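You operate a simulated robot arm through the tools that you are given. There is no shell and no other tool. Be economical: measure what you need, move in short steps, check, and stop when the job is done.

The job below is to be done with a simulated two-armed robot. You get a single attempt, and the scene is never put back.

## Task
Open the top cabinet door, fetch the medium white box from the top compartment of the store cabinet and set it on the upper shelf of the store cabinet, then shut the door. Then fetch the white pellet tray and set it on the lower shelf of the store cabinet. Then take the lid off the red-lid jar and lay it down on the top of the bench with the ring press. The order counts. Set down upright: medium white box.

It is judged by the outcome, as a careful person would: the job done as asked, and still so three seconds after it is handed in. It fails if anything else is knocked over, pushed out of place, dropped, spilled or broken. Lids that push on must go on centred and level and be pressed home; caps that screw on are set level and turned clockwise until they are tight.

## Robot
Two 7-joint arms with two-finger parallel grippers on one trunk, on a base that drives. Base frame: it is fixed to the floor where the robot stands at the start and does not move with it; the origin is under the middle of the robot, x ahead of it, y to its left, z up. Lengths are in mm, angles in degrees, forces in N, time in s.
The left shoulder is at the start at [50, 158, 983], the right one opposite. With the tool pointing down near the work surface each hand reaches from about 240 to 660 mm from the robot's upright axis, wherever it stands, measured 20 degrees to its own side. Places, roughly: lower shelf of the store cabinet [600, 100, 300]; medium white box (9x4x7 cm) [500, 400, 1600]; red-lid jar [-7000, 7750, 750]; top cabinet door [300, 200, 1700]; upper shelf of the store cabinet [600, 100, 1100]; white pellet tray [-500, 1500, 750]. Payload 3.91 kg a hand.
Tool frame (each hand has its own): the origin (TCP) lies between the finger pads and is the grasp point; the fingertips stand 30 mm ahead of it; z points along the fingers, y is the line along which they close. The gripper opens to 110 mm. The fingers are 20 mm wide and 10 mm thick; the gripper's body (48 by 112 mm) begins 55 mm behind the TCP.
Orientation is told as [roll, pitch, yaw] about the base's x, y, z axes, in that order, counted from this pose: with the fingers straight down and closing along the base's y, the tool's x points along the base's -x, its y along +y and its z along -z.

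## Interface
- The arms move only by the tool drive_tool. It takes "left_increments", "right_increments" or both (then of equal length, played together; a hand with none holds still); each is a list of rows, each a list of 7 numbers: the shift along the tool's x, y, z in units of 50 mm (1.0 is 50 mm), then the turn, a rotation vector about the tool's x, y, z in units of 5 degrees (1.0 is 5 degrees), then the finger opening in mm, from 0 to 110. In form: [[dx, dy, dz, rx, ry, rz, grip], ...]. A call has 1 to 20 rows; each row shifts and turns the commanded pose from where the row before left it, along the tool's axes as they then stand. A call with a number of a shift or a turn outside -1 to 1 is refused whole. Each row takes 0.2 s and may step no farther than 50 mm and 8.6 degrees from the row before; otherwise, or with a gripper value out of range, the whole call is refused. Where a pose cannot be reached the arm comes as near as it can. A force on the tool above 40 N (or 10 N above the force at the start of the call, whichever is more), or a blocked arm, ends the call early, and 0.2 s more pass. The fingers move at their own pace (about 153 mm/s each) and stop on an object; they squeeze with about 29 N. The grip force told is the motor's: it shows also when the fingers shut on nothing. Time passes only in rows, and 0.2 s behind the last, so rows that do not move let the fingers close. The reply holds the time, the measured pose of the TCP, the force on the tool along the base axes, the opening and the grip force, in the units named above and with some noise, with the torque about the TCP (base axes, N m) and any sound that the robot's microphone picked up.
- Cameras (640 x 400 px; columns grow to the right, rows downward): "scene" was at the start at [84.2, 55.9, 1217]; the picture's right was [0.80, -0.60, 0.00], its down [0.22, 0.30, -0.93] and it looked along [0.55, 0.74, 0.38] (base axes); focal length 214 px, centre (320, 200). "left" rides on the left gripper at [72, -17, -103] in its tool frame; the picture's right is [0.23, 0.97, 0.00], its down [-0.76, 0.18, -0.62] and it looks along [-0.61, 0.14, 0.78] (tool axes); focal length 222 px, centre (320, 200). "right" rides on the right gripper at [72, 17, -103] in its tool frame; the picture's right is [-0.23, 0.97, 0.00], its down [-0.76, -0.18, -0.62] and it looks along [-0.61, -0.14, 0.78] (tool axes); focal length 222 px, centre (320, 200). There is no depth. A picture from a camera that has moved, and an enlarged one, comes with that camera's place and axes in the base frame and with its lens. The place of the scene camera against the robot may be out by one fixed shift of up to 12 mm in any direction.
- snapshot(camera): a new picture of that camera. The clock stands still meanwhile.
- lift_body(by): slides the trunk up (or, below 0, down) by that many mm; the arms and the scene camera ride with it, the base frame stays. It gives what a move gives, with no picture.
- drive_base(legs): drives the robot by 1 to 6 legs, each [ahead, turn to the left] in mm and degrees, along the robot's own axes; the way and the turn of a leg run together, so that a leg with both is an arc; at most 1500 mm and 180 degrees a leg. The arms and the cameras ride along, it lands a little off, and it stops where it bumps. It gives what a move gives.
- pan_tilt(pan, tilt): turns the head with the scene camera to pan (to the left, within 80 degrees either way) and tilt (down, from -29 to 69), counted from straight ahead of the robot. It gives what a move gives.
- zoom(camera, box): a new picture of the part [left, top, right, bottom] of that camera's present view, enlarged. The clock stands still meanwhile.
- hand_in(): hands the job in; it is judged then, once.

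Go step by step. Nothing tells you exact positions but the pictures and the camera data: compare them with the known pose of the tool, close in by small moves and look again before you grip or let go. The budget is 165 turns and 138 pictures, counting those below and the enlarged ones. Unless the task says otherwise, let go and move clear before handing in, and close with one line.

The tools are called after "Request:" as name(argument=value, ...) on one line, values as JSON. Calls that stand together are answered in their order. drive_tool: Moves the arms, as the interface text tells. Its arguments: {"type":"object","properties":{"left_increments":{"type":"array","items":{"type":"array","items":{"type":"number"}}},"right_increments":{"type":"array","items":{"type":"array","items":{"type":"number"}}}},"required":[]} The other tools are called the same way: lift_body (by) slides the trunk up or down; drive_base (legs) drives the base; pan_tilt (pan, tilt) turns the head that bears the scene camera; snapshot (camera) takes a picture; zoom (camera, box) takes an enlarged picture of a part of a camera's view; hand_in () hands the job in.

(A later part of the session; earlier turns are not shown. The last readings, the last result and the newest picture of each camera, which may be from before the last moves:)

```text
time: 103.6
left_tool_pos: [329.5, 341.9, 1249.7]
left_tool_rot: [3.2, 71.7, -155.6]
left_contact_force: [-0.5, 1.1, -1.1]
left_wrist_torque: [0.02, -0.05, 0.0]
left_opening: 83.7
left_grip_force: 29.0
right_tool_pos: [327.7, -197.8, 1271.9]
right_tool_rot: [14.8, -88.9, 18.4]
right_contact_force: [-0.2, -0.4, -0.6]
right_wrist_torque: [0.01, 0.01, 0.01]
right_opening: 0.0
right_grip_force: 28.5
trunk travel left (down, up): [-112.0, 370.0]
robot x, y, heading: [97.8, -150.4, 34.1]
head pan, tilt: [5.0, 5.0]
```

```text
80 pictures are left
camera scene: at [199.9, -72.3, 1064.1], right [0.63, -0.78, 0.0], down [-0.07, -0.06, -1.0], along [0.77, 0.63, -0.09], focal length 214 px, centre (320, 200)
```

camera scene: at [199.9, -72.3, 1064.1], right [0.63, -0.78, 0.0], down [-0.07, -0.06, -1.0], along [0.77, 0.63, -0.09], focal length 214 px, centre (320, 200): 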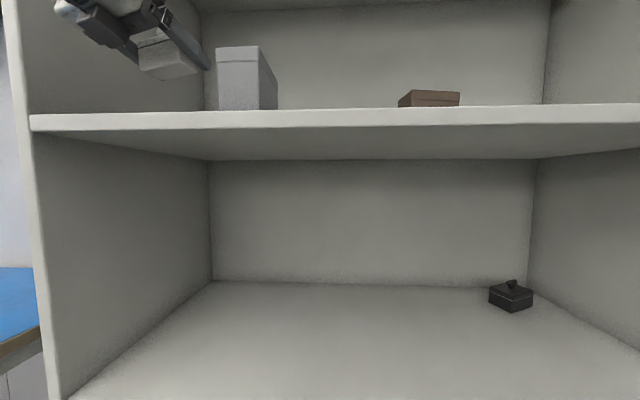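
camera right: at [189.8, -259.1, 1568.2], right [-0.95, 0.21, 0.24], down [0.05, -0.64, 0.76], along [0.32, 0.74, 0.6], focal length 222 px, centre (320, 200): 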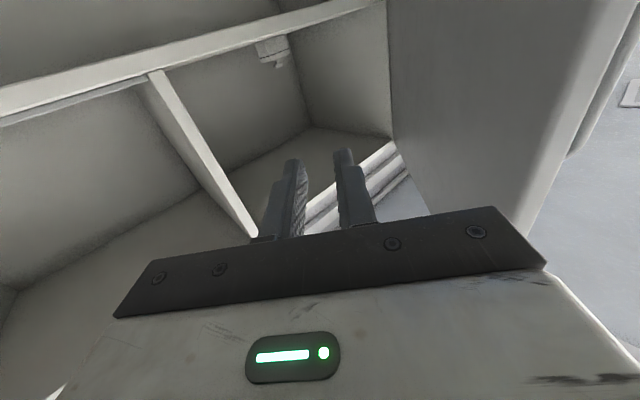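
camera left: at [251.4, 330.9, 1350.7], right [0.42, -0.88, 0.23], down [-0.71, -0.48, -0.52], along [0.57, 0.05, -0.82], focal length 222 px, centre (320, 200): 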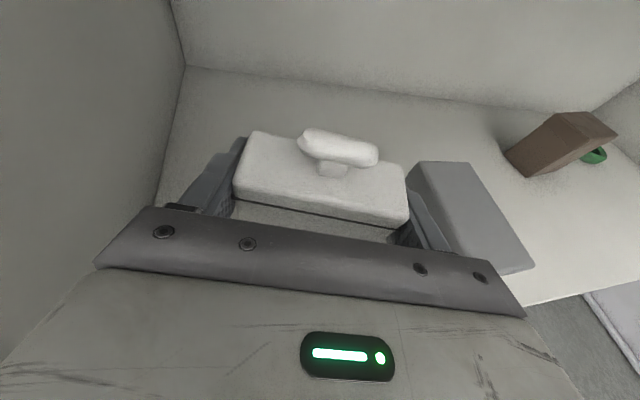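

The grey box is close on the right. I'll turn the hand square to the cabinet and shift 25 mm left for clearance.

Request:
drive_tool(left_increments=[[0, -0.1, 0, 0.5, 0, 0, 70], [0, -0.1, 0, 0.5, 0, 0, 70], [0, -0.1, 0, 0.5, 0, 0, 70], [0, -0.1, 0, 0.5, 0, 0, 70], [0, -0.1, 0, 0.5, 0, 0, 70]])

Request:
lift_body(by=-50)

Request:
snapshot(camera="left")

Request:
zoom(camera="scene", box=[0, 0, 320, 200])

```text
time: 104.8
left_tool_pos: [317.5, 364.8, 1249.3]
left_tool_rot: [-9.2, 71.5, -155.5]
left_contact_force: [0.7, -0.2, -1.9]
left_wrist_torque: [0.01, -0.03, -0.02]
left_opening: 83.8
left_grip_force: 29.3
right_tool_pos: [328.8, -197.5, 1270.9]
right_tool_rot: [15.1, -89.0, 18.3]
right_contact_force: [-0.3, -0.5, -0.3]
right_wrist_torque: [0.01, 0.0, 0.03]
right_opening: 0.0
right_grip_force: 28.6
trunk travel left (down, up): [-112.0, 370.0]
robot x, y, heading: [95.5, -152.2, 34.2]
head pan, tilt: [5.0, 5.0]
```

```text
time: 105.7
left_tool_pos: [318.0, 364.6, 1199.6]
left_tool_rot: [-9.3, 71.6, -155.7]
left_contact_force: [0.2, 0.7, -1.5]
left_wrist_torque: [0.05, 0.01, 0.0]
left_opening: 84.0
left_grip_force: 28.7
right_tool_pos: [327.5, -197.5, 1220.5]
right_tool_rot: [14.9, -89.1, 18.3]
right_contact_force: [0.1, 0.4, 0.4]
right_wrist_torque: [0.0, -0.02, -0.01]
right_opening: 0.1
right_grip_force: 29.2
trunk travel left (down, up): [-62.0, 420.0]
robot x, y, heading: [90.4, -149.2, 33.9]
head pan, tilt: [5.0, 5.0]
```

```text
79 pictures are left
camera left: at [247.9, 332.6, 1301.5], right [0.6, -0.78, 0.17], down [-0.61, -0.58, -0.54], along [0.52, 0.22, -0.83], focal length 222 px, centre (320, 200)
```

left: 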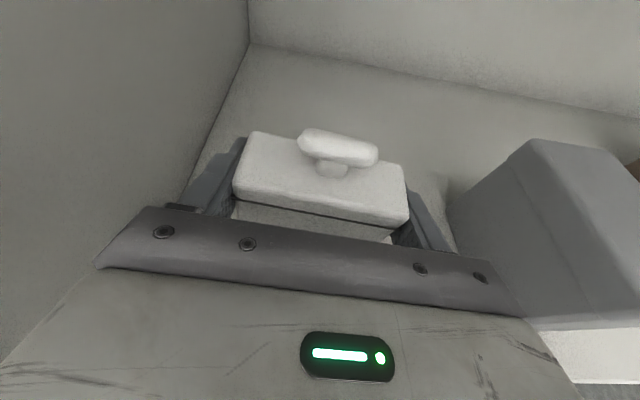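

```text
2.00 times, centred on (160, 100) of scene
camera zoom: at [199.8, -72.5, 1014.1], right [0.63, -0.78, 0.0], down [-0.07, -0.06, -1.0], along [0.77, 0.63, -0.09], focal length 429 px, centre (640, 400)
```

zoom: 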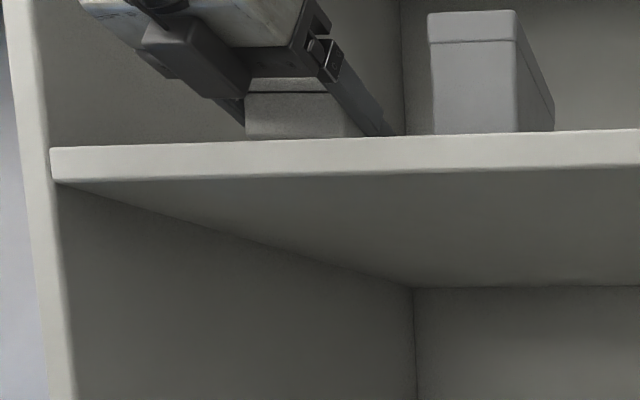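

Good clearance now both sides. I'll lower in small steps and watch the force.

Request:
drive_tool(left_increments=[[-0.095, 0, 0.032, 0, 0, 0, 70], [-0.095, 0, 0.032, 0, 0, 0, 70], [-0.095, 0, 0.032, 0, 0, 0, 70], [-0.095, 0, 0.032, 0, 0, 0, 70]])

Request:
drive_tool(left_increments=[[-0.06, 0, 0.02, 0, 0, 0, 70], [-0.06, 0, 0.02, 0, 0, 0, 70]])

```text
time: 106.7
left_tool_pos: [317.0, 366.1, 1178.4]
left_tool_rot: [-9.3, 71.6, -155.6]
left_contact_force: [0.7, -0.5, -0.5]
left_wrist_torque: [0.01, 0.01, 0.0]
left_opening: 83.7
left_grip_force: 29.0
right_tool_pos: [328.3, -196.9, 1221.4]
right_tool_rot: [15.0, -89.0, 18.2]
right_contact_force: [-0.1, 0.1, -0.1]
right_wrist_torque: [-0.01, 0.02, 0.0]
right_opening: 0.0
right_grip_force: 28.7
trunk travel left (down, up): [-62.0, 420.0]
robot x, y, heading: [94.2, -147.4, 34.2]
head pan, tilt: [5.0, 5.0]
```

```text
time: 107.3
left_tool_pos: [316.9, 364.6, 1173.0]
left_tool_rot: [-9.2, 71.6, -155.5]
left_contact_force: [-0.4, -0.6, -1.3]
left_wrist_torque: [-0.02, 0.0, 0.0]
left_opening: 84.0
left_grip_force: 28.9
right_tool_pos: [327.5, -197.9, 1221.6]
right_tool_rot: [15.1, -89.0, 18.1]
right_contact_force: [-0.2, 0.5, 1.0]
right_wrist_torque: [0.0, 0.0, -0.01]
right_opening: 0.1
right_grip_force: 29.1
trunk travel left (down, up): [-62.0, 420.0]
robot x, y, heading: [95.0, -147.7, 34.0]
head pan, tilt: [5.0, 5.0]
```

Request:
drive_tool(left_increments=[[-0.06, 0, 0.02, 0, 0, 0, 70], [-0.06, 0, 0.02, 0, 0, 0, 70]])

Request:
snapshot(camera="left")

```text
time: 107.9
left_tool_pos: [316.5, 366.6, 1168.4]
left_tool_rot: [-9.3, 71.5, -155.6]
left_contact_force: [0.4, 0.2, -1.0]
left_wrist_torque: [0.01, 0.02, 0.0]
left_opening: 83.7
left_grip_force: 29.0
right_tool_pos: [328.3, -197.6, 1220.5]
right_tool_rot: [15.2, -89.0, 18.2]
right_contact_force: [0.2, -0.3, -0.5]
right_wrist_torque: [0.02, -0.02, 0.01]
right_opening: 0.0
right_grip_force: 29.0
trunk travel left (down, up): [-62.0, 420.0]
robot x, y, heading: [97.2, -151.3, 34.2]
head pan, tilt: [5.0, 5.0]
```

```text
77 pictures are left
camera left: at [246.8, 334.0, 1269.2], right [0.6, -0.78, 0.17], down [-0.61, -0.58, -0.54], along [0.52, 0.22, -0.83], focal length 222 px, centre (320, 200)
```

left: 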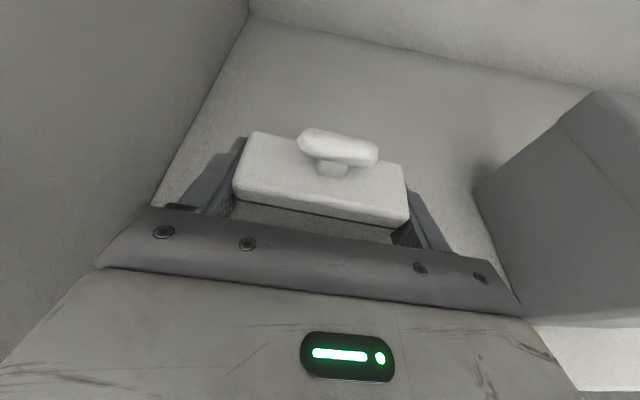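

Request:
drive_tool(left_increments=[[-0.06, 0, 0.02, 0, 0, 0, 70], [-0.06, 0, 0.02, 0, 0, 0, 70], [-0.06, 0, 0.02, 0, 0, 0, 70]])

Request:
drive_tool(left_increments=[[-0.06, 0, 0.02, 0, 0, 0, 70], [-0.06, 0, 0.02, 0, 0, 0, 70]])

```text
time: 108.7
left_tool_pos: [315.1, 365.7, 1165.4]
left_tool_rot: [-9.6, 73.0, -156.0]
left_contact_force: [3.5, 0.9, 7.6]
left_wrist_torque: [-0.48, 0.4, 0.13]
left_opening: 83.8
left_grip_force: 29.0
right_tool_pos: [328.1, -199.6, 1220.2]
right_tool_rot: [15.9, -88.9, 17.4]
right_contact_force: [-0.2, -0.1, -0.7]
right_wrist_torque: [0.02, 0.0, 0.02]
right_opening: 0.0
right_grip_force: 29.3
trunk travel left (down, up): [-62.0, 420.0]
robot x, y, heading: [92.8, -149.7, 33.9]
head pan, tilt: [5.0, 5.0]
stopped in row 3 (left hand): the force on the tool passed its limit at 43 N (the readings are from after the stop); the commanded pose is now the measured one
```

```text
time: 109.3
left_tool_pos: [315.3, 365.4, 1167.8]
left_tool_rot: [-9.7, 74.0, -156.1]
left_contact_force: [4.0, -0.2, 7.7]
left_wrist_torque: [-0.47, 0.34, 0.18]
left_opening: 84.0
left_grip_force: 28.6
right_tool_pos: [328.0, -197.7, 1220.3]
right_tool_rot: [15.9, -88.9, 17.3]
right_contact_force: [-1.7, -1.0, -0.3]
right_wrist_torque: [-0.01, -0.01, -0.05]
right_opening: 0.0
right_grip_force: 28.9
trunk travel left (down, up): [-62.0, 420.0]
robot x, y, heading: [96.4, -149.4, 34.1]
head pan, tilt: [5.0, 5.0]
stopped in row 2 (left hand): the force on the tool passed its limit at 44 N (the readings are from after the stop); the commanded pose is now the measured one
```

Contact with the shelf, but the hand pitched 2.4°. I'll restore the pitch so the box sits flat, and look before releasing.

Request:
drive_tool(left_increments=[[0.02, 0, 0, 0, -0.25, 0, 70], [0, 0, 0, 0, -0.25, 0, 70], [0, 0, 0, 0, 0, 0, 70]])

Request:
zoom(camera="scene", box=[0, 0, 320, 200])

Request:
snapshot(camera="left")

```text
time: 110.1
left_tool_pos: [314.9, 366.6, 1167.2]
left_tool_rot: [-8.3, 71.3, -154.8]
left_contact_force: [0.2, -0.1, -0.9]
left_wrist_torque: [-0.01, 0.0, -0.04]
left_opening: 84.0
left_grip_force: 28.9
right_tool_pos: [329.7, -198.0, 1221.7]
right_tool_rot: [14.5, -88.8, 18.6]
right_contact_force: [-0.3, 0.3, -0.1]
right_wrist_torque: [0.01, 0.01, -0.03]
right_opening: 0.0
right_grip_force: 29.4
trunk travel left (down, up): [-62.0, 420.0]
robot x, y, heading: [92.0, -145.9, 34.2]
head pan, tilt: [5.0, 5.0]
```

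```text
2.00 times, centred on (160, 100) of scene
camera zoom: at [200.2, -72.1, 1014.1], right [0.63, -0.78, 0.0], down [-0.07, -0.06, -1.0], along [0.77, 0.63, -0.09], focal length 429 px, centre (640, 400)
```

zoom: 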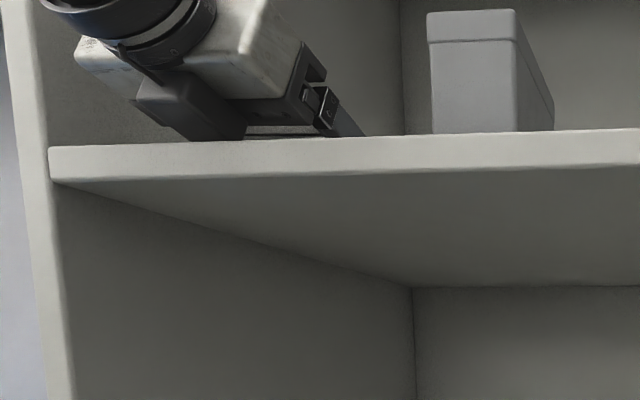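

```text
75 pictures are left
camera left: at [244.8, 335.4, 1269.8], right [0.6, -0.78, 0.17], down [-0.61, -0.59, -0.53], along [0.51, 0.22, -0.83], focal length 222 px, centre (320, 200)
```

left: 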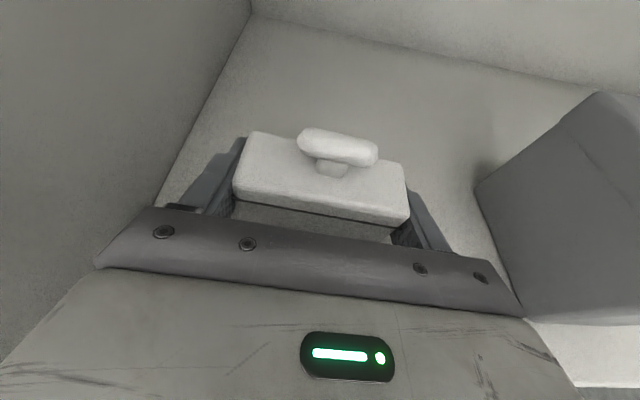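

The torque shows the gripper's underside is touching the shelf's front edge, not the box. So I'll rise a little, go 25 mm deeper, and lower again.

Request:
drive_tool(left_increments=[[0.08, 0, -0.02, 0, 0, 0, 70], [0.08, 0, 0.238, 0, 0, 0, 70], [0.08, 0, 0.238, 0, 0, 0, 70], [-0.06, 0, 0.02, 0, 0, 0, 70], [-0.06, 0, 0.02, 0, 0, 0, 70]])

Request:
drive_tool(left_increments=[[-0.04, 0, 0.013, 0, 0, 0, 70], [-0.04, 0, 0.013, 0, 0, 0, 70]])

```text
time: 111.3
left_tool_pos: [335.2, 380.1, 1165.5]
left_tool_rot: [-8.3, 71.3, -154.6]
left_contact_force: [-0.1, -0.3, -1.4]
left_wrist_torque: [0.01, -0.04, -0.01]
left_opening: 83.8
left_grip_force: 29.0
right_tool_pos: [327.9, -197.1, 1220.5]
right_tool_rot: [14.6, -89.0, 18.7]
right_contact_force: [-0.3, 0.0, 0.9]
right_wrist_torque: [0.0, 0.06, -0.01]
right_opening: 0.0
right_grip_force: 28.7
trunk travel left (down, up): [-62.0, 420.0]
robot x, y, heading: [91.7, -145.5, 34.2]
head pan, tilt: [5.0, 5.0]
```

```text
time: 111.9
left_tool_pos: [335.2, 379.1, 1165.0]
left_tool_rot: [-8.4, 71.9, -154.7]
left_contact_force: [6.7, 8.3, 24.6]
left_wrist_torque: [-1.02, 0.57, -0.1]
left_opening: 84.0
left_grip_force: 28.7
right_tool_pos: [328.4, -198.2, 1222.4]
right_tool_rot: [17.1, -89.0, 16.1]
right_contact_force: [-1.0, 0.1, -1.0]
right_wrist_torque: [0.0, 0.0, 0.0]
right_opening: 0.0
right_grip_force: 29.0
trunk travel left (down, up): [-62.0, 420.0]
robot x, y, heading: [95.6, -150.6, 33.9]
head pan, tilt: [5.0, 5.0]
```

Contact at the same relative height as when I picked the box up, so the box is within a couple of mm of the shelf. I'll open gently and look.

Request:
drive_tool(left_increments=[[0, 0, 0, 0, 0, 0, 86], [0, 0, 0, 0, 0, 0, 90], [0, 0, 0, 0, 0, 0, 98], [0, 0, 0, 0, 0, 0, 98]])

Request:
snapshot(camera="left")

```text
time: 112.9
left_tool_pos: [335.0, 378.9, 1164.6]
left_tool_rot: [-8.4, 71.8, -154.6]
left_contact_force: [6.2, 9.5, 36.4]
left_wrist_torque: [-1.59, 1.65, -0.14]
left_opening: 98.0
left_grip_force: 0.1
right_tool_pos: [328.4, -199.4, 1220.1]
right_tool_rot: [19.3, -89.1, 14.1]
right_contact_force: [-0.3, -0.2, -0.7]
right_wrist_torque: [-0.01, 0.01, 0.01]
right_opening: 0.1
right_grip_force: 28.6
trunk travel left (down, up): [-62.0, 420.0]
robot x, y, heading: [95.8, -149.4, 34.1]
head pan, tilt: [5.0, 5.0]
```

```text
74 pictures are left
camera left: at [264.1, 347.4, 1266.6], right [0.6, -0.78, 0.17], down [-0.61, -0.58, -0.54], along [0.52, 0.22, -0.82], focal length 222 px, centre (320, 200)
```

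left: 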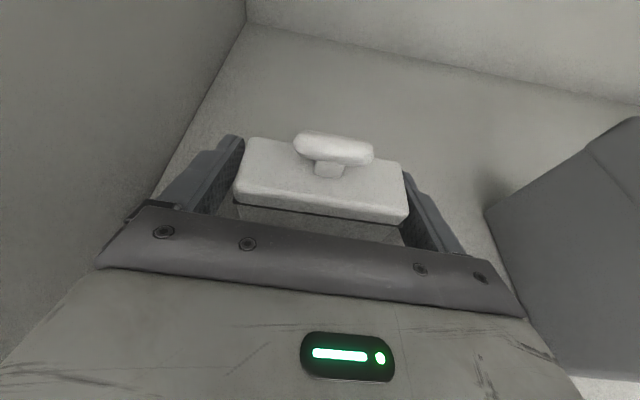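

The box stands upright on the shelf, free of the fingers. I'll rise a few mm and withdraw straight back.

Request:
drive_tool(left_increments=[[0.1, 0, -0.03, 0, 0, 0, 98], [-0.12, 0, -0.38, 0, 0, 0, 100], [-0.159, 0, -0.474, 0, 0, 0, 104], [-0.159, 0, -0.474, 0, 0, 0, 104], [-0.159, 0, -0.474, 0, 0, 0, 104], [-0.159, 0, -0.474, 0, 0, 0, 104], [-0.159, 0, -0.474, 0, 0, 0, 104], [-0.159, 0.3, -0.474, 0, 0, 0, 104]])

Request:
snapshot(camera="left")

```text
time: 114.7
left_tool_pos: [203.9, 275.3, 1164.8]
left_tool_rot: [-8.3, 71.3, -154.6]
left_contact_force: [0.4, -0.9, 0.3]
left_wrist_torque: [0.04, 0.0, 0.01]
left_opening: 104.0
left_grip_force: 0.1
right_tool_pos: [328.8, -198.2, 1220.5]
right_tool_rot: [14.7, -88.8, 18.6]
right_contact_force: [0.7, 0.7, 0.2]
right_wrist_torque: [0.01, -0.02, 0.04]
right_opening: 0.0
right_grip_force: 29.4
trunk travel left (down, up): [-62.0, 420.0]
robot x, y, heading: [94.9, -146.5, 34.4]
head pan, tilt: [5.0, 5.0]
```

```text
73 pictures are left
camera left: at [133.7, 244.8, 1266.9], right [0.6, -0.78, 0.17], down [-0.61, -0.59, -0.53], along [0.52, 0.21, -0.83], focal length 222 px, centre (320, 200)
```

left: 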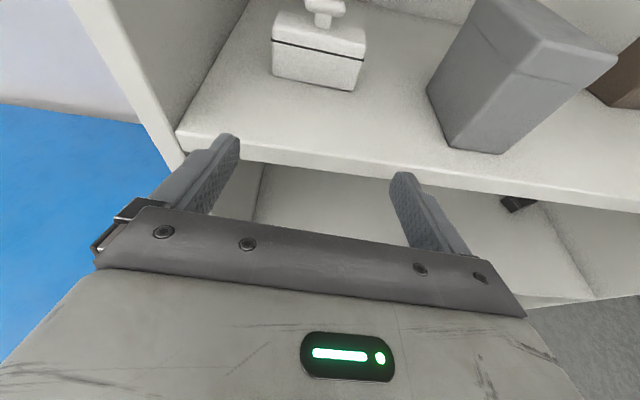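

The white box stands well on the upper shelf. Now the door: I'll back off, move left so the left hand can come up on the door's outer side, then raise the trunk.

Request:
drive_base(legs=[[-350, 0], [0, 90], [330, 0], [0, -90]])

Request:
pan_tilt(pan=5, tilt=-29)

Request:
snapshot(camera="scene")

```text
time: 126.4
left_tool_pos: [-296.2, 344.8, 1163.5]
left_tool_rot: [-8.4, 71.3, -152.0]
left_contact_force: [-0.6, -0.5, 0.3]
left_wrist_torque: [0.01, 0.02, -0.02]
left_opening: 104.0
left_grip_force: 0.0
right_tool_pos: [-149.9, -122.4, 1221.3]
right_tool_rot: [15.3, -88.9, 20.7]
right_contact_force: [0.3, -0.3, -0.3]
right_wrist_torque: [-0.01, 0.0, 0.01]
right_opening: 0.0
right_grip_force: 29.0
trunk travel left (down, up): [-62.0, 420.0]
robot x, y, heading: [-382.3, -83.4, 36.7]
head pan, tilt: [5.0, 5.0]
```

```text
time: 127.4
left_tool_pos: [-296.5, 346.3, 1164.9]
left_tool_rot: [-8.4, 71.3, -151.9]
left_contact_force: [-0.7, 0.8, 0.5]
left_wrist_torque: [0.01, 0.01, 0.01]
left_opening: 103.9
left_grip_force: 0.0
right_tool_pos: [-151.0, -122.4, 1221.1]
right_tool_rot: [15.2, -88.9, 20.8]
right_contact_force: [-0.4, -0.8, -0.5]
right_wrist_torque: [-0.02, 0.02, 0.03]
right_opening: 0.2
right_grip_force: 29.0
trunk travel left (down, up): [-62.0, 420.0]
robot x, y, heading: [-385.0, -83.2, 36.6]
head pan, tilt: [5.0, -28.6]
```

```text
72 pictures are left
camera scene: at [-302.9, -19.7, 1062.1], right [0.67, -0.75, 0.0], down [0.36, 0.32, -0.88], along [0.66, 0.58, 0.48], focal length 214 px, centre (320, 200)
```

scene: 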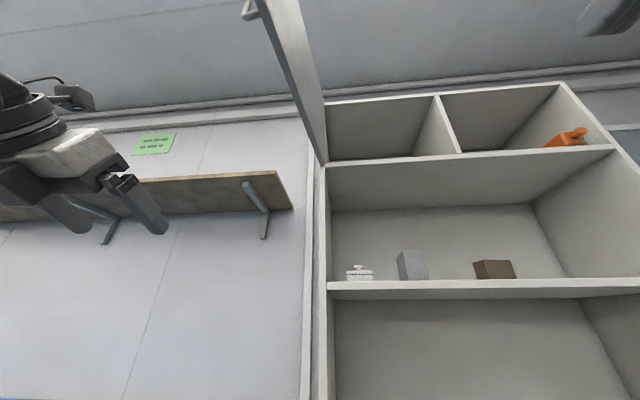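

The door stands about 90° open, hand to its left. I'll raise the trunk.

Request:
lift_body(by=420)

Request:
pan_tilt(pan=10, tilt=-20)

Request:
snapshot(camera="scene")

Request:
snapshot(camera="left")

```text
refused: 420 is not a number from -400 to 400
```

```text
time: 128.1
left_tool_pos: [-296.1, 344.5, 1164.7]
left_tool_rot: [-8.5, 71.3, -152.0]
left_contact_force: [0.1, -0.4, -0.6]
left_wrist_torque: [0.02, -0.02, -0.01]
left_opening: 103.9
left_grip_force: 0.1
right_tool_pos: [-150.8, -122.8, 1220.5]
right_tool_rot: [15.2, -88.9, 20.8]
right_contact_force: [-0.4, 0.5, 0.4]
right_wrist_torque: [-0.04, -0.01, 0.02]
right_opening: 0.0
right_grip_force: 29.3
trunk travel left (down, up): [-62.0, 420.0]
robot x, y, heading: [-382.9, -84.7, 36.4]
head pan, tilt: [10.0, -20.0]
```

```text
71 pictures are left
camera scene: at [-300.8, -9.0, 1051.4], right [0.73, -0.69, 0.0], down [0.23, 0.25, -0.94], along [0.64, 0.68, 0.34], focal length 214 px, centre (320, 200)
```

scene: 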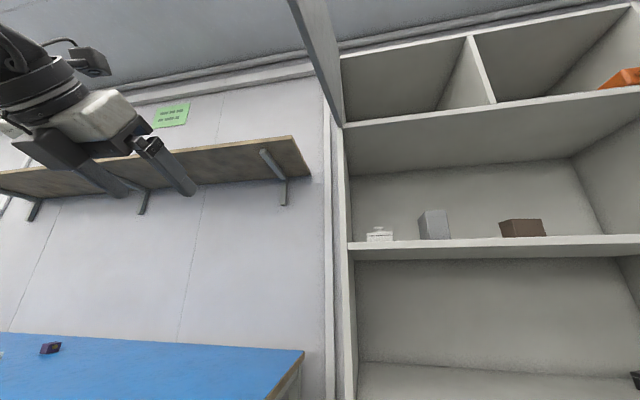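

```text
70 pictures are left
camera left: at [-365.2, 310.2, 1267.1], right [0.64, -0.75, 0.17], down [-0.58, -0.61, -0.53], along [0.5, 0.24, -0.83], focal length 222 px, centre (320, 200)
```

left: 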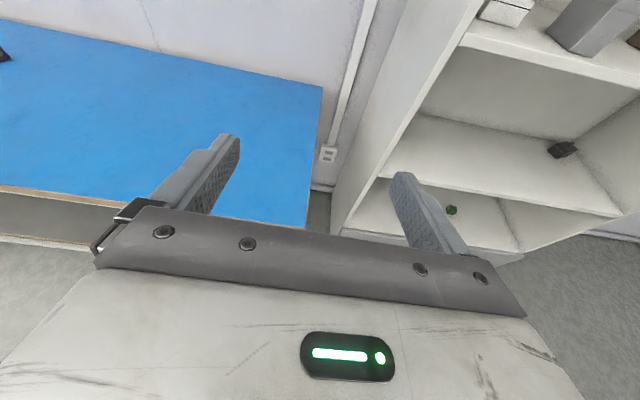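

Request:
lift_body(by=400)

Request:
drive_tool(left_increments=[[0.6, 0, -0.2, 0, 0, 0, 0], [0.6, 0, -0.2, 0, 0, 0, 0]])

Request:
snapshot(camera="scene")

```text
time: 131.9
left_tool_pos: [-297.0, 345.1, 1566.3]
left_tool_rot: [-8.4, 71.2, -152.0]
left_contact_force: [0.3, 0.3, -0.1]
left_wrist_torque: [-0.01, -0.01, -0.01]
left_opening: 104.2
left_grip_force: 0.0
right_tool_pos: [-150.2, -122.0, 1620.4]
right_tool_rot: [15.1, -88.8, 20.8]
right_contact_force: [0.0, 0.7, -0.1]
right_wrist_torque: [0.02, -0.02, 0.0]
right_opening: 0.3
right_grip_force: 29.0
trunk travel left (down, up): [-462.0, 20.0]
robot x, y, heading: [-387.8, -89.2, 36.9]
head pan, tilt: [10.0, -20.0]
```

```text
time: 132.5
left_tool_pos: [-296.3, 342.5, 1630.0]
left_tool_rot: [-8.4, 71.2, -151.9]
left_contact_force: [-0.3, -0.4, -0.9]
left_wrist_torque: [0.02, 0.03, 0.0]
left_opening: 0.0
left_grip_force: 29.1
right_tool_pos: [-149.3, -122.3, 1620.9]
right_tool_rot: [14.5, -89.0, 21.5]
right_contact_force: [0.6, 1.2, -0.3]
right_wrist_torque: [0.0, 0.0, -0.02]
right_opening: 0.0
right_grip_force: 29.0
trunk travel left (down, up): [-462.0, 20.0]
robot x, y, heading: [-382.3, -83.4, 36.3]
head pan, tilt: [10.0, -20.0]
```

```text
69 pictures are left
camera scene: at [-300.4, -8.6, 1451.3], right [0.73, -0.69, 0.0], down [0.23, 0.25, -0.94], along [0.64, 0.68, 0.34], focal length 214 px, centre (320, 200)
```

scene: 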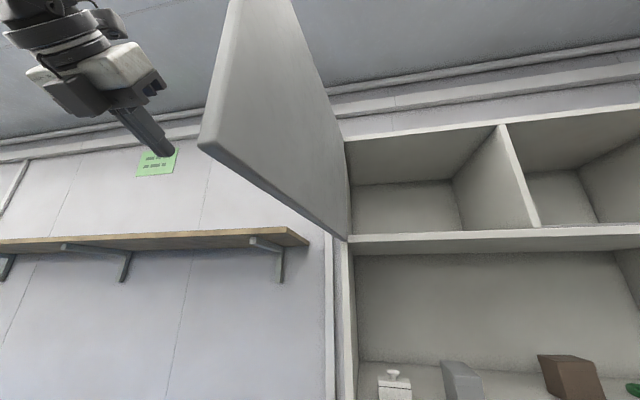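

The door is open about 98°, the hand on its outer side. I'll turn the hand to point right-forward and bring its tips near the door's outer face.

Request:
drive_tool(left_increments=[[0.066, 0.266, 0.197, -1, 0, 0, 0], [0.073, 0.246, 0.218, -1, 0, 0, 0], [0.08, 0.226, 0.239, -1, 0, 0, 0], [0.086, 0.204, 0.256, -1, 0, 0, 0], [0.091, 0.178, 0.271, -1, 0, 0, 0], [0.095, 0.154, 0.284, -1, 0, 0, 0], [0.1, 0.126, 0.298, -1, 0, 0, 0], [0.102, 0.098, 0.305, -1, 0, 0, 0], [0.105, 0.07, 0.313, -1, 0, 0, 0]])

Request:
snapshot(camera="left")

Request:
snapshot(camera="scene")

```text
time: 134.5
left_tool_pos: [-147.5, 305.3, 1630.7]
left_tool_rot: [36.5, 71.2, -152.1]
left_contact_force: [0.2, -0.5, -0.1]
left_wrist_torque: [-0.01, -0.02, 0.0]
left_opening: 0.1
left_grip_force: 28.8
right_tool_pos: [-148.9, -121.3, 1621.5]
right_tool_rot: [14.4, -88.9, 21.5]
right_contact_force: [0.8, 0.5, 0.3]
right_wrist_torque: [0.01, -0.01, 0.02]
right_opening: 0.0
right_grip_force: 28.6
trunk travel left (down, up): [-462.0, 20.0]
robot x, y, heading: [-383.4, -85.1, 36.5]
head pan, tilt: [10.0, -20.0]
```

```text
68 pictures are left
camera left: at [-223.6, 349.2, 1723.2], right [-0.06, -0.91, 0.4], down [-0.83, -0.18, -0.53], along [0.55, -0.36, -0.75], focal length 222 px, centre (320, 200)
```

left: 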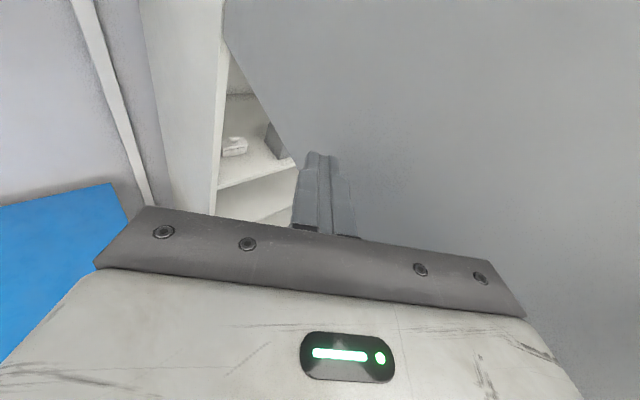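

```text
67 pictures are left
camera scene: at [-300.0, -8.5, 1451.3], right [0.73, -0.69, 0.0], down [0.23, 0.25, -0.94], along [0.64, 0.68, 0.34], focal length 214 px, centre (320, 200)
```

scene: 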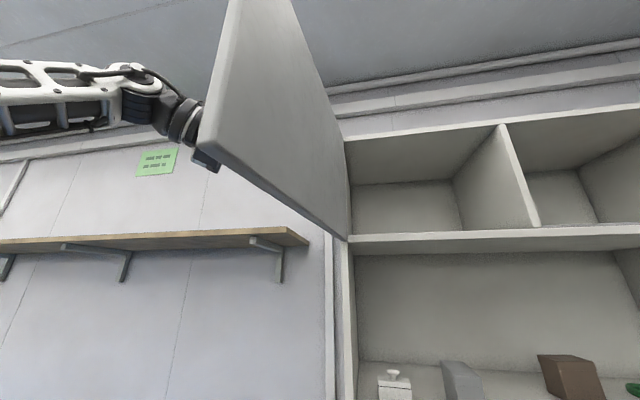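

Now I'll sweep the door closed through its first half.

Request:
drive_tool(left_increments=[[0.111, 0.455, 0.332, 0, 0, 0, 0], [0.111, 0.455, 0.332, 0, 0, 0, 0], [0.111, 0.455, 0.332, 0, 0, 0, 0], [0.16, 0.441, 0.476, 0, 0, 0, 0], [0.16, 0.441, 0.476, 0, 0, 0, 0], [0.16, 0.441, 0.476, 0, 0, 0, 0], [0.17, 0.231, 0.505, 0, 0, 0, 0], [0.17, 0.231, 0.505, 0, 0, 0, 0], [0.17, 0.231, 0.505, 0, 0, 0, 0], [0.148, 0.111, 0.442, 0, 0, 0, 0], [0.148, 0.111, 0.442, 0, 0, 0, 0], [0.148, 0.111, 0.442, 0, 0, 0, 0]])

Request:
snapshot(camera="scene")

```text
time: 137.1
left_tool_pos: [-126.9, 271.6, 1639.6]
left_tool_rot: [36.6, 71.3, -151.8]
left_contact_force: [0.2, -0.1, -1.1]
left_wrist_torque: [-0.01, -0.03, 0.0]
left_opening: 0.0
left_grip_force: 29.3
left hand out of reach, approached as far as the arm can: row 2, 3, 4, 5, 6, 7, 8, 9, 10, 11, 12
right_tool_pos: [-149.7, -122.7, 1621.3]
right_tool_rot: [15.0, -89.0, 20.8]
right_contact_force: [-0.4, 0.3, 0.2]
right_wrist_torque: [0.01, 0.0, 0.02]
right_opening: 0.3
right_grip_force: 29.0
trunk travel left (down, up): [-462.0, 20.0]
robot x, y, heading: [-384.3, -86.4, 36.8]
head pan, tilt: [10.0, -20.0]
```

```text
66 pictures are left
camera scene: at [-300.8, -9.0, 1451.4], right [0.73, -0.69, 0.0], down [0.23, 0.25, -0.94], along [0.64, 0.68, 0.34], focal length 214 px, centre (320, 200)
```

scene: 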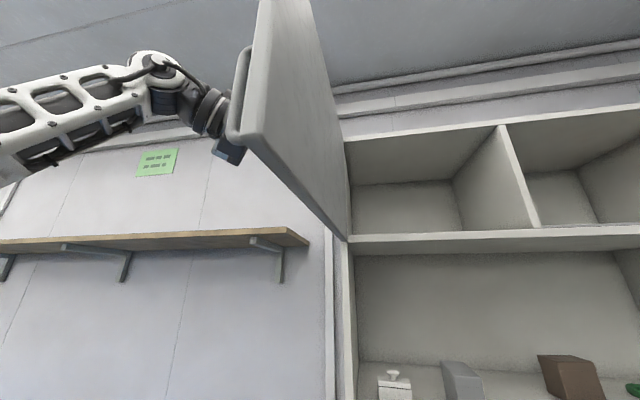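

Turning right this far hits a wrist limit, so the arm lagged. I'll retract the unreached commands and ease the yaw, then use the base turn to sweep the door.

Request:
drive_tool(left_increments=[[-0.148, -0.111, -0.442, 0, 0, 0, 0], [-0.148, -0.111, -0.442, 0, 0, 0, 0], [-0.148, -0.111, -0.442, 0, 0, 0, 0], [-0.17, -0.231, -0.505, 0, 0, 0, 0], [-0.17, -0.231, -0.505, 0, 0, 0, 0], [-0.17, -0.231, -0.505, 0, 0, 0, 0], [-0.16, -0.441, -0.476, 0, 0, 0, 0], [-0.16, -0.441, -0.476, 0, 0, 0, 0], [-0.16, -0.441, -0.476, 0, 0, 0, 0], [-0.111, -0.455, -0.332, 0, 0, 0, 0], [0, 0, 0, 1, 0, 0, 0], [0, 0, 0, 1, 0, 0, 0], [0, 0, 0, 1, 0, 0, 0], [0, 0, 0, 1, 0, 0, 0]])

Request:
drive_base(legs=[[0, -20]])

Request:
snapshot(camera="scene")

```text
time: 140.1
left_tool_pos: [-350.4, 435.1, 1599.7]
left_tool_rot: [16.4, 71.3, -152.1]
left_contact_force: [-0.5, 0.3, 0.4]
left_wrist_torque: [0.04, 0.0, 0.02]
left_opening: 0.0
left_grip_force: 28.7
right_tool_pos: [-150.2, -122.0, 1620.6]
right_tool_rot: [16.4, -88.8, 19.5]
right_contact_force: [-0.1, -0.2, -0.3]
right_wrist_torque: [0.0, -0.03, 0.0]
right_opening: 0.0
right_grip_force: 28.8
trunk travel left (down, up): [-462.0, 20.0]
robot x, y, heading: [-386.2, -84.6, 36.8]
head pan, tilt: [10.0, -20.0]
```

```text
time: 141.6
left_tool_pos: [-171.6, 390.6, 1599.5]
left_tool_rot: [16.7, 71.2, -172.4]
left_contact_force: [0.5, 0.5, -0.3]
left_wrist_torque: [0.0, 0.02, 0.01]
left_opening: 0.0
left_grip_force: 28.6
right_tool_pos: [-177.9, -201.2, 1620.4]
right_tool_rot: [15.6, -88.9, 0.0]
right_contact_force: [-0.4, -0.5, -0.6]
right_wrist_torque: [0.01, 0.04, -0.01]
right_opening: 0.0
right_grip_force: 28.6
trunk travel left (down, up): [-462.0, 20.0]
robot x, y, heading: [-384.2, -83.5, 16.5]
head pan, tilt: [10.0, -20.0]
```

```text
65 pictures are left
camera scene: at [-278.3, -43.2, 1451.4], right [0.44, -0.9, 0.0], down [0.31, 0.15, -0.94], along [0.84, 0.42, 0.34], focal length 214 px, centre (320, 200)
```

scene: 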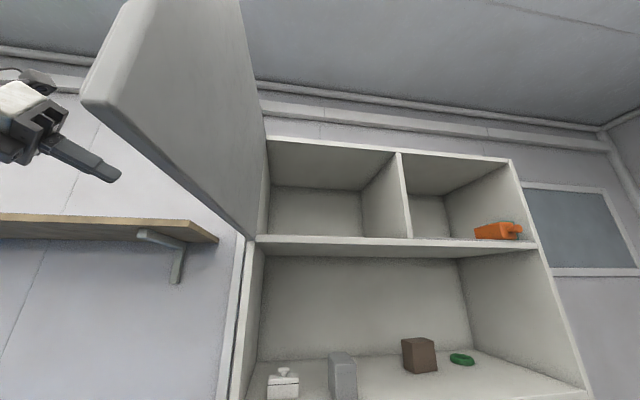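

The hand is now about 190 mm left of the door. I'll keep turning the base right so the extended hand sweeps the door.

Request:
drive_base(legs=[[0, -38]])

Request:
pan_tilt(pan=45, tilt=-20)

Request:
snapshot(camera="scene")

```text
time: 143.8
left_tool_pos: [74.4, 162.8, 1602.1]
left_tool_rot: [16.5, 71.2, 150.0]
left_contact_force: [0.2, 0.5, 0.9]
left_wrist_torque: [0.03, 0.0, 0.01]
left_opening: 0.0
left_grip_force: 28.8
right_tool_pos: [-292.2, -303.7, 1621.3]
right_tool_rot: [15.7, -88.9, -37.7]
right_contact_force: [-0.2, 0.3, 0.5]
right_wrist_torque: [-0.02, 0.01, -0.01]
right_opening: 0.0
right_grip_force: 29.0
trunk travel left (down, up): [-462.0, 20.0]
robot x, y, heading: [-385.7, -84.4, -21.3]
head pan, tilt: [10.0, -20.0]
```

```text
time: 144.8
left_tool_pos: [74.2, 162.0, 1599.6]
left_tool_rot: [16.6, 71.3, 150.1]
left_contact_force: [-0.2, 0.4, 0.3]
left_wrist_torque: [-0.01, 0.02, 0.01]
left_opening: 0.2
left_grip_force: 29.4
right_tool_pos: [-291.9, -304.1, 1620.9]
right_tool_rot: [15.7, -88.9, -37.8]
right_contact_force: [-0.4, 0.3, 0.5]
right_wrist_torque: [-0.01, 0.02, 0.02]
right_opening: 0.0
right_grip_force: 29.0
trunk travel left (down, up): [-462.0, 20.0]
robot x, y, heading: [-385.0, -79.9, -21.2]
head pan, tilt: [45.0, -20.0]
```

```text
64 pictures are left
camera scene: at [-278.1, -72.2, 1451.4], right [0.4, -0.92, 0.0], down [0.31, 0.14, -0.94], along [0.86, 0.38, 0.34], focal length 214 px, centre (320, 200)
```

scene: 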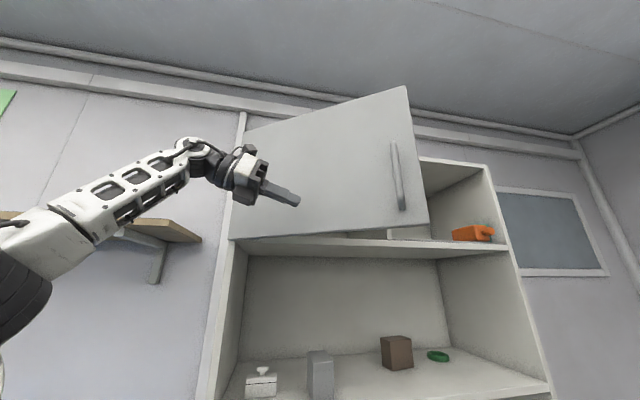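

The door swung nearly shut (about 20° left). I'll drive toward the right of the door, which nudges it further, then face the cabinet and push it home with the right hand near the door's free end.

Request:
drive_base(legs=[[0, 3.7], [186, 0], [0, 51.5]])

Request:
pan_tilt(pan=0, tilt=-20)

Request:
snapshot(camera="scene")

```text
time: 149.0
left_tool_pos: [-137.9, 376.9, 1601.0]
left_tool_rot: [16.6, 71.4, -156.1]
left_contact_force: [-0.9, 0.3, 0.1]
left_wrist_torque: [-0.01, -0.02, 0.01]
left_opening: 0.0
left_grip_force: 28.8
right_tool_pos: [21.7, -194.3, 1620.7]
right_tool_rot: [16.2, -88.9, 15.6]
right_contact_force: [0.0, -0.6, -0.3]
right_wrist_torque: [-0.02, 0.01, 0.0]
right_opening: 0.1
right_grip_force: 29.2
trunk travel left (down, up): [-462.0, 20.0]
robot x, y, heading: [-206.0, -140.0, 32.8]
head pan, tilt: [45.0, -20.0]
```

```text
time: 150.2
left_tool_pos: [-138.2, 376.4, 1600.4]
left_tool_rot: [16.5, 71.3, -156.1]
left_contact_force: [-0.8, 0.0, -0.6]
left_wrist_torque: [-0.02, -0.01, 0.01]
left_opening: 0.3
left_grip_force: 28.7
right_tool_pos: [22.7, -193.6, 1620.9]
right_tool_rot: [16.6, -88.9, 15.3]
right_contact_force: [0.2, -0.3, 0.4]
right_wrist_torque: [0.01, 0.0, -0.01]
right_opening: 0.3
right_grip_force: 28.9
trunk travel left (down, up): [-462.0, 20.0]
robot x, y, heading: [-213.1, -139.5, 32.8]
head pan, tilt: [0.0, -20.0]
```

```text
63 pictures are left
camera scene: at [-111.9, -80.7, 1451.4], right [0.54, -0.84, 0.0], down [0.29, 0.18, -0.94], along [0.79, 0.51, 0.34], focal length 214 px, centre (320, 200)
```

scene: 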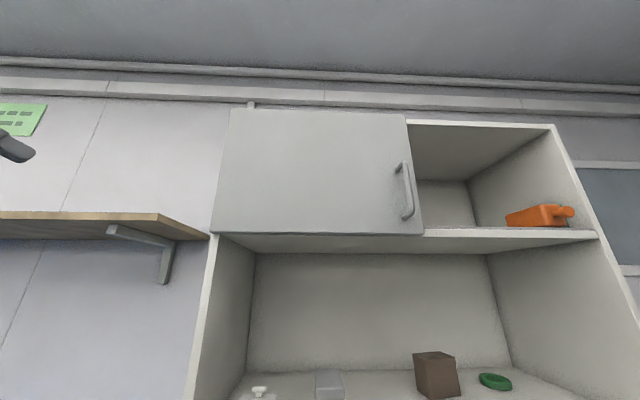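

The door looks nearly closed. I'll advance the right hand (closed fingers) to press it home left of the handle.

Request:
drive_tool(right_increments=[[0, 0, 0.8, 0, 0, 0, 0], [0, 0, 0.9, 0, 0, 0, 0], [0, 0, 0.9, 0, 0, 0, 0], [0, 0, 0.9, 0, 0, 0, 0], [0, 0, 0.9, 0, 0, 0, 0], [0, 0, 0.9, 0, 0, 0, 0], [0, 0, 0.9, 0, 0, 0, 0], [0, 0, 0.7, 0, 0, 0, 0]])

Request:
drive_tool(right_increments=[[0, 0, 0.3, 0, 0, 0, 0], [0, 0, 0.3, 0, 0, 0, 0], [0, 0, 0.3, 0, 0, 0, 0], [0, 0, 0.3, 0, 0, 0, 0], [0, 0, 0.3, 0, 0, 0, 0], [0, 0, 0.3, 0, 0, 0, 0]])

Request:
snapshot(camera="scene")

```text
time: 151.9
left_tool_pos: [-138.2, 378.0, 1599.3]
left_tool_rot: [16.6, 71.3, -156.0]
left_contact_force: [0.1, -0.3, 0.1]
left_wrist_torque: [0.02, -0.01, -0.01]
left_opening: 0.0
left_grip_force: 29.4
right_tool_pos: [316.6, -11.5, 1611.5]
right_tool_rot: [15.2, -88.9, 16.6]
right_contact_force: [0.9, 1.2, 0.1]
right_wrist_torque: [-0.03, -0.01, 0.02]
right_opening: 0.0
right_grip_force: 29.1
trunk travel left (down, up): [-462.0, 20.0]
robot x, y, heading: [-210.0, -141.7, 32.6]
head pan, tilt: [0.0, -20.0]
```

```text
time: 153.5
left_tool_pos: [-144.7, 370.7, 1602.7]
left_tool_rot: [16.0, 71.6, -156.6]
left_contact_force: [-0.3, -0.5, 1.1]
left_wrist_torque: [-0.01, -0.01, -0.01]
left_opening: 0.1
left_grip_force: 28.8
right_tool_pos: [382.2, 30.9, 1614.2]
right_tool_rot: [11.4, -88.6, 20.9]
right_contact_force: [-25.0, -17.0, -16.2]
right_wrist_torque: [-0.15, 0.1, 0.2]
right_opening: 0.0
right_grip_force: 28.8
trunk travel left (down, up): [-462.0, 20.0]
robot x, y, heading: [-212.1, -141.7, 32.6]
head pan, tilt: [0.0, -20.0]
stopped in row 6 (right hand): the force on the tool passed its limit at 51 N (the readings are from after the stop); the commanded pose is now the measured one
```

```text
62 pictures are left
camera scene: at [-117.4, -86.0, 1451.8], right [0.54, -0.84, 0.0], down [0.29, 0.19, -0.94], along [0.79, 0.51, 0.35], focal length 214 px, centre (320, 200)
```

scene: 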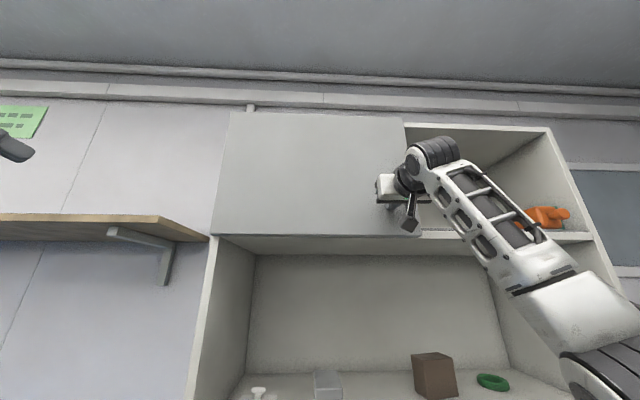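

The door front is back at its original plane: shut. I'll withdraw the right hand and lower the trunk, then look for the pellet tray.

Request:
drive_tool(right_increments=[[0, 0, -0.5, 0, 0, 0, 0], [0, 0, -0.9, 0, 0, 0, 0], [0, 0, -0.9, 0, 0, 0, 0], [0, 0, -0.9, 0, 0, 0, 0], [0, 0, -0.9, 0, 0, 0, 0], [0, 0, -0.9, 0, 0, 0, 0], [0, 0, -0.9, 0, 0, 0, 0], [0, 0, -0.9, 0, 0, 0, 0]])

Request:
snapshot(camera="scene")

Request:
lift_body(by=-237)

Request:
pan_tilt(pan=60, tilt=25)

Request:
snapshot(camera="scene")

```text
time: 155.3
left_tool_pos: [-140.8, 373.4, 1601.4]
left_tool_rot: [16.4, 71.6, -156.3]
left_contact_force: [0.1, -0.3, 0.4]
left_wrist_torque: [0.01, 0.03, 0.05]
left_opening: 0.2
left_grip_force: 28.8
right_tool_pos: [99.6, -144.7, 1619.1]
right_tool_rot: [11.6, -88.3, 20.3]
right_contact_force: [-1.0, 0.3, 0.6]
right_wrist_torque: [0.02, 0.0, 0.03]
right_opening: 0.2
right_grip_force: 29.1
trunk travel left (down, up): [-462.0, 20.0]
robot x, y, heading: [-206.7, -138.1, 32.6]
head pan, tilt: [0.0, -20.0]
```

```text
61 pictures are left
camera scene: at [-113.6, -82.7, 1451.6], right [0.54, -0.84, 0.0], down [0.29, 0.19, -0.94], along [0.79, 0.51, 0.34], focal length 214 px, centre (320, 200)
```

scene: 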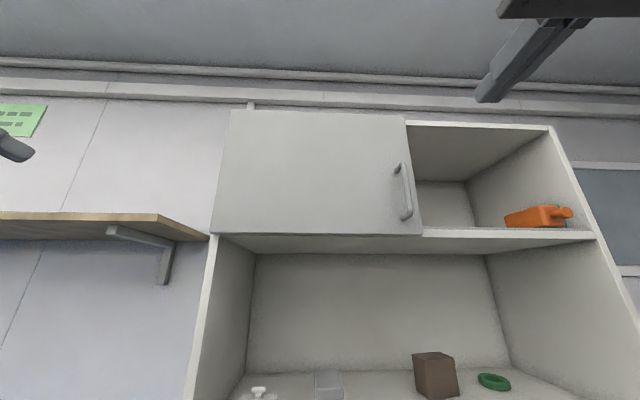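

```text
time: 157.8
left_tool_pos: [-140.1, 376.5, 1362.9]
left_tool_rot: [16.5, 71.5, -156.2]
left_contact_force: [0.7, -0.1, -0.3]
left_wrist_torque: [-0.01, 0.01, 0.01]
left_opening: 0.0
left_grip_force: 29.2
right_tool_pos: [101.7, -142.5, 1382.2]
right_tool_rot: [8.0, -88.2, 24.0]
right_contact_force: [0.2, -0.1, -0.7]
right_wrist_torque: [0.03, 0.0, -0.01]
right_opening: 0.1
right_grip_force: 29.1
trunk travel left (down, up): [-225.0, 257.0]
robot x, y, heading: [-211.7, -139.2, 32.5]
head pan, tilt: [0.0, -20.0]
```

```text
time: 159.1
left_tool_pos: [-139.3, 376.1, 1364.9]
left_tool_rot: [16.5, 71.4, -156.0]
left_contact_force: [0.2, -0.6, -0.3]
left_wrist_torque: [0.0, 0.02, -0.01]
left_opening: 0.0
left_grip_force: 29.6
right_tool_pos: [101.7, -142.7, 1382.1]
right_tool_rot: [8.0, -88.4, 23.9]
right_contact_force: [0.0, 0.0, 0.6]
right_wrist_torque: [-0.01, 0.0, 0.01]
right_opening: 0.1
right_grip_force: 28.5
trunk travel left (down, up): [-225.0, 257.0]
robot x, y, heading: [-213.7, -142.0, 32.9]
head pan, tilt: [60.0, 25.0]
```

```text
60 pictures are left
camera scene: at [-180.7, -30.3, 1144.8], right [1.0, 0.05, 0.0], down [0.02, -0.42, -0.91], along [-0.04, 0.91, -0.42], focal length 214 px, centre (320, 200)
```

scene: 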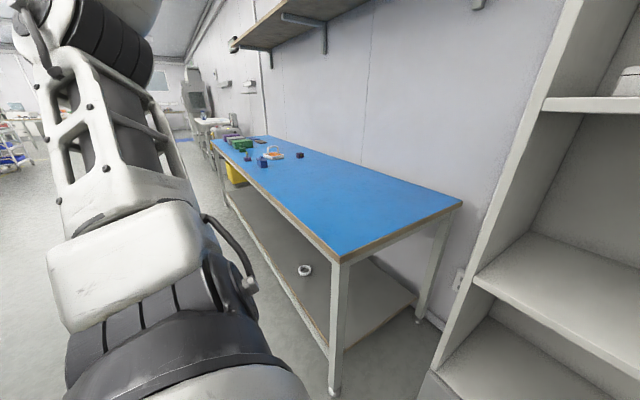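

Request:
zoom(camera="scene", box=[200, 120, 328, 200])

```text
5.00 times, centred on (264, 160) of scene
camera zoom: at [-180.7, -30.3, 1144.8], right [1.0, 0.05, 0.0], down [0.02, -0.42, -0.91], along [-0.04, 0.91, -0.42], focal length 1072 px, centre (600, 400)
```

zoom: 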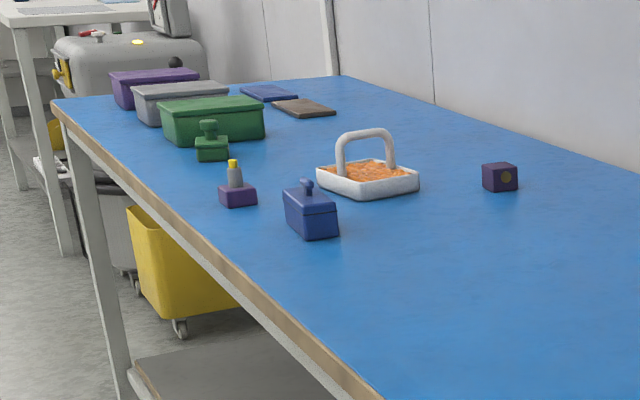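

The tray is a white basket with an arch handle, filled with orange pellets, near base (−590, 1510). I'll drive along the bench to stand in front of it, slightly to its left so the right hand lines up.

Request:
drive_base(legs=[[0, 91.2], [860, 0], [860, 0], [0, -90]])

Request:
pan_tilt(pan=-20, tilt=30)

Request:
snapshot(camera="scene")

```text
time: 175.5
left_tool_pos: [-1126.5, 1828.9, 1364.2]
left_tool_rot: [16.5, 71.5, -154.2]
left_contact_force: [0.1, 0.3, 0.3]
left_wrist_torque: [-0.01, 0.01, -0.01]
left_opening: 0.0
left_grip_force: 28.7
right_tool_pos: [-870.4, 1317.3, 1381.7]
right_tool_rot: [7.8, -88.4, 26.1]
right_contact_force: [-0.1, 0.2, -0.5]
right_wrist_torque: [0.03, -0.04, 0.0]
right_opening: 0.0
right_grip_force: 28.8
trunk travel left (down, up): [-225.0, 257.0]
robot x, y, heading: [-1181.6, 1309.3, 34.3]
head pan, tilt: [60.0, 25.0]
```

```text
time: 177.1
left_tool_pos: [-1127.4, 1827.7, 1362.8]
left_tool_rot: [16.5, 71.4, -154.4]
left_contact_force: [-0.1, 0.1, 0.1]
left_wrist_torque: [-0.01, -0.01, -0.03]
left_opening: 0.2
left_grip_force: 28.7
right_tool_pos: [-870.0, 1316.7, 1381.6]
right_tool_rot: [7.9, -88.3, 25.9]
right_contact_force: [-0.9, 0.9, 0.7]
right_wrist_torque: [0.01, -0.01, 0.02]
right_opening: 0.0
right_grip_force: 29.6
trunk travel left (down, up): [-225.0, 257.0]
robot x, y, heading: [-1180.0, 1314.2, 34.4]
head pan, tilt: [-20.0, 30.0]
```

```text
58 pictures are left
camera scene: at [-1060.6, 1351.7, 1136.8], right [0.25, -0.97, 0.0], down [-0.48, -0.13, -0.87], along [0.84, 0.22, -0.5], focal length 214 px, centre (320, 200)
```

scene: 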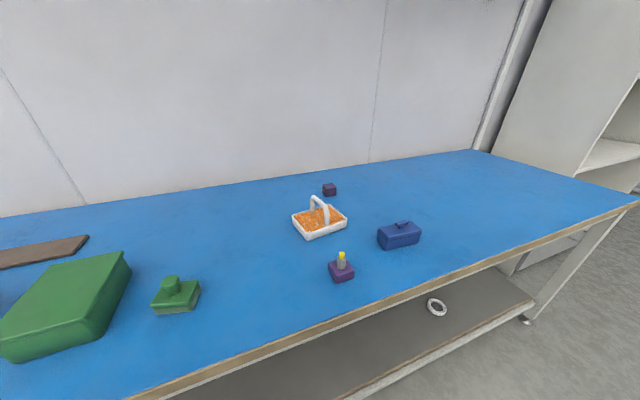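

Request:
zoom(camera="scene", box=[270, 180, 350, 250])

```text
5.71 times, centred on (310, 215) of scene
camera zoom: at [-1060.6, 1351.7, 1136.8], right [0.25, -0.97, 0.0], down [-0.48, -0.13, -0.87], along [0.84, 0.22, -0.5], focal length 1226 px, centre (377, 114)
```

zoom: 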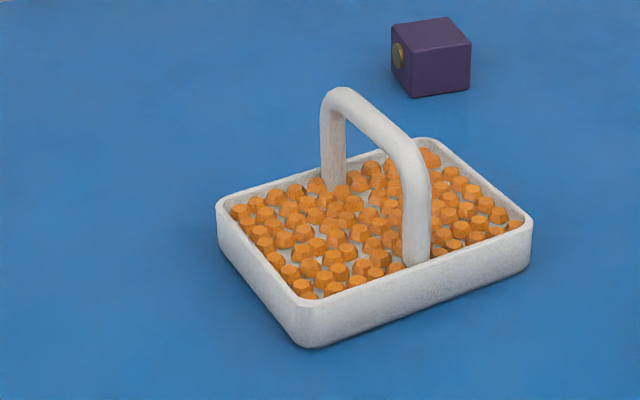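

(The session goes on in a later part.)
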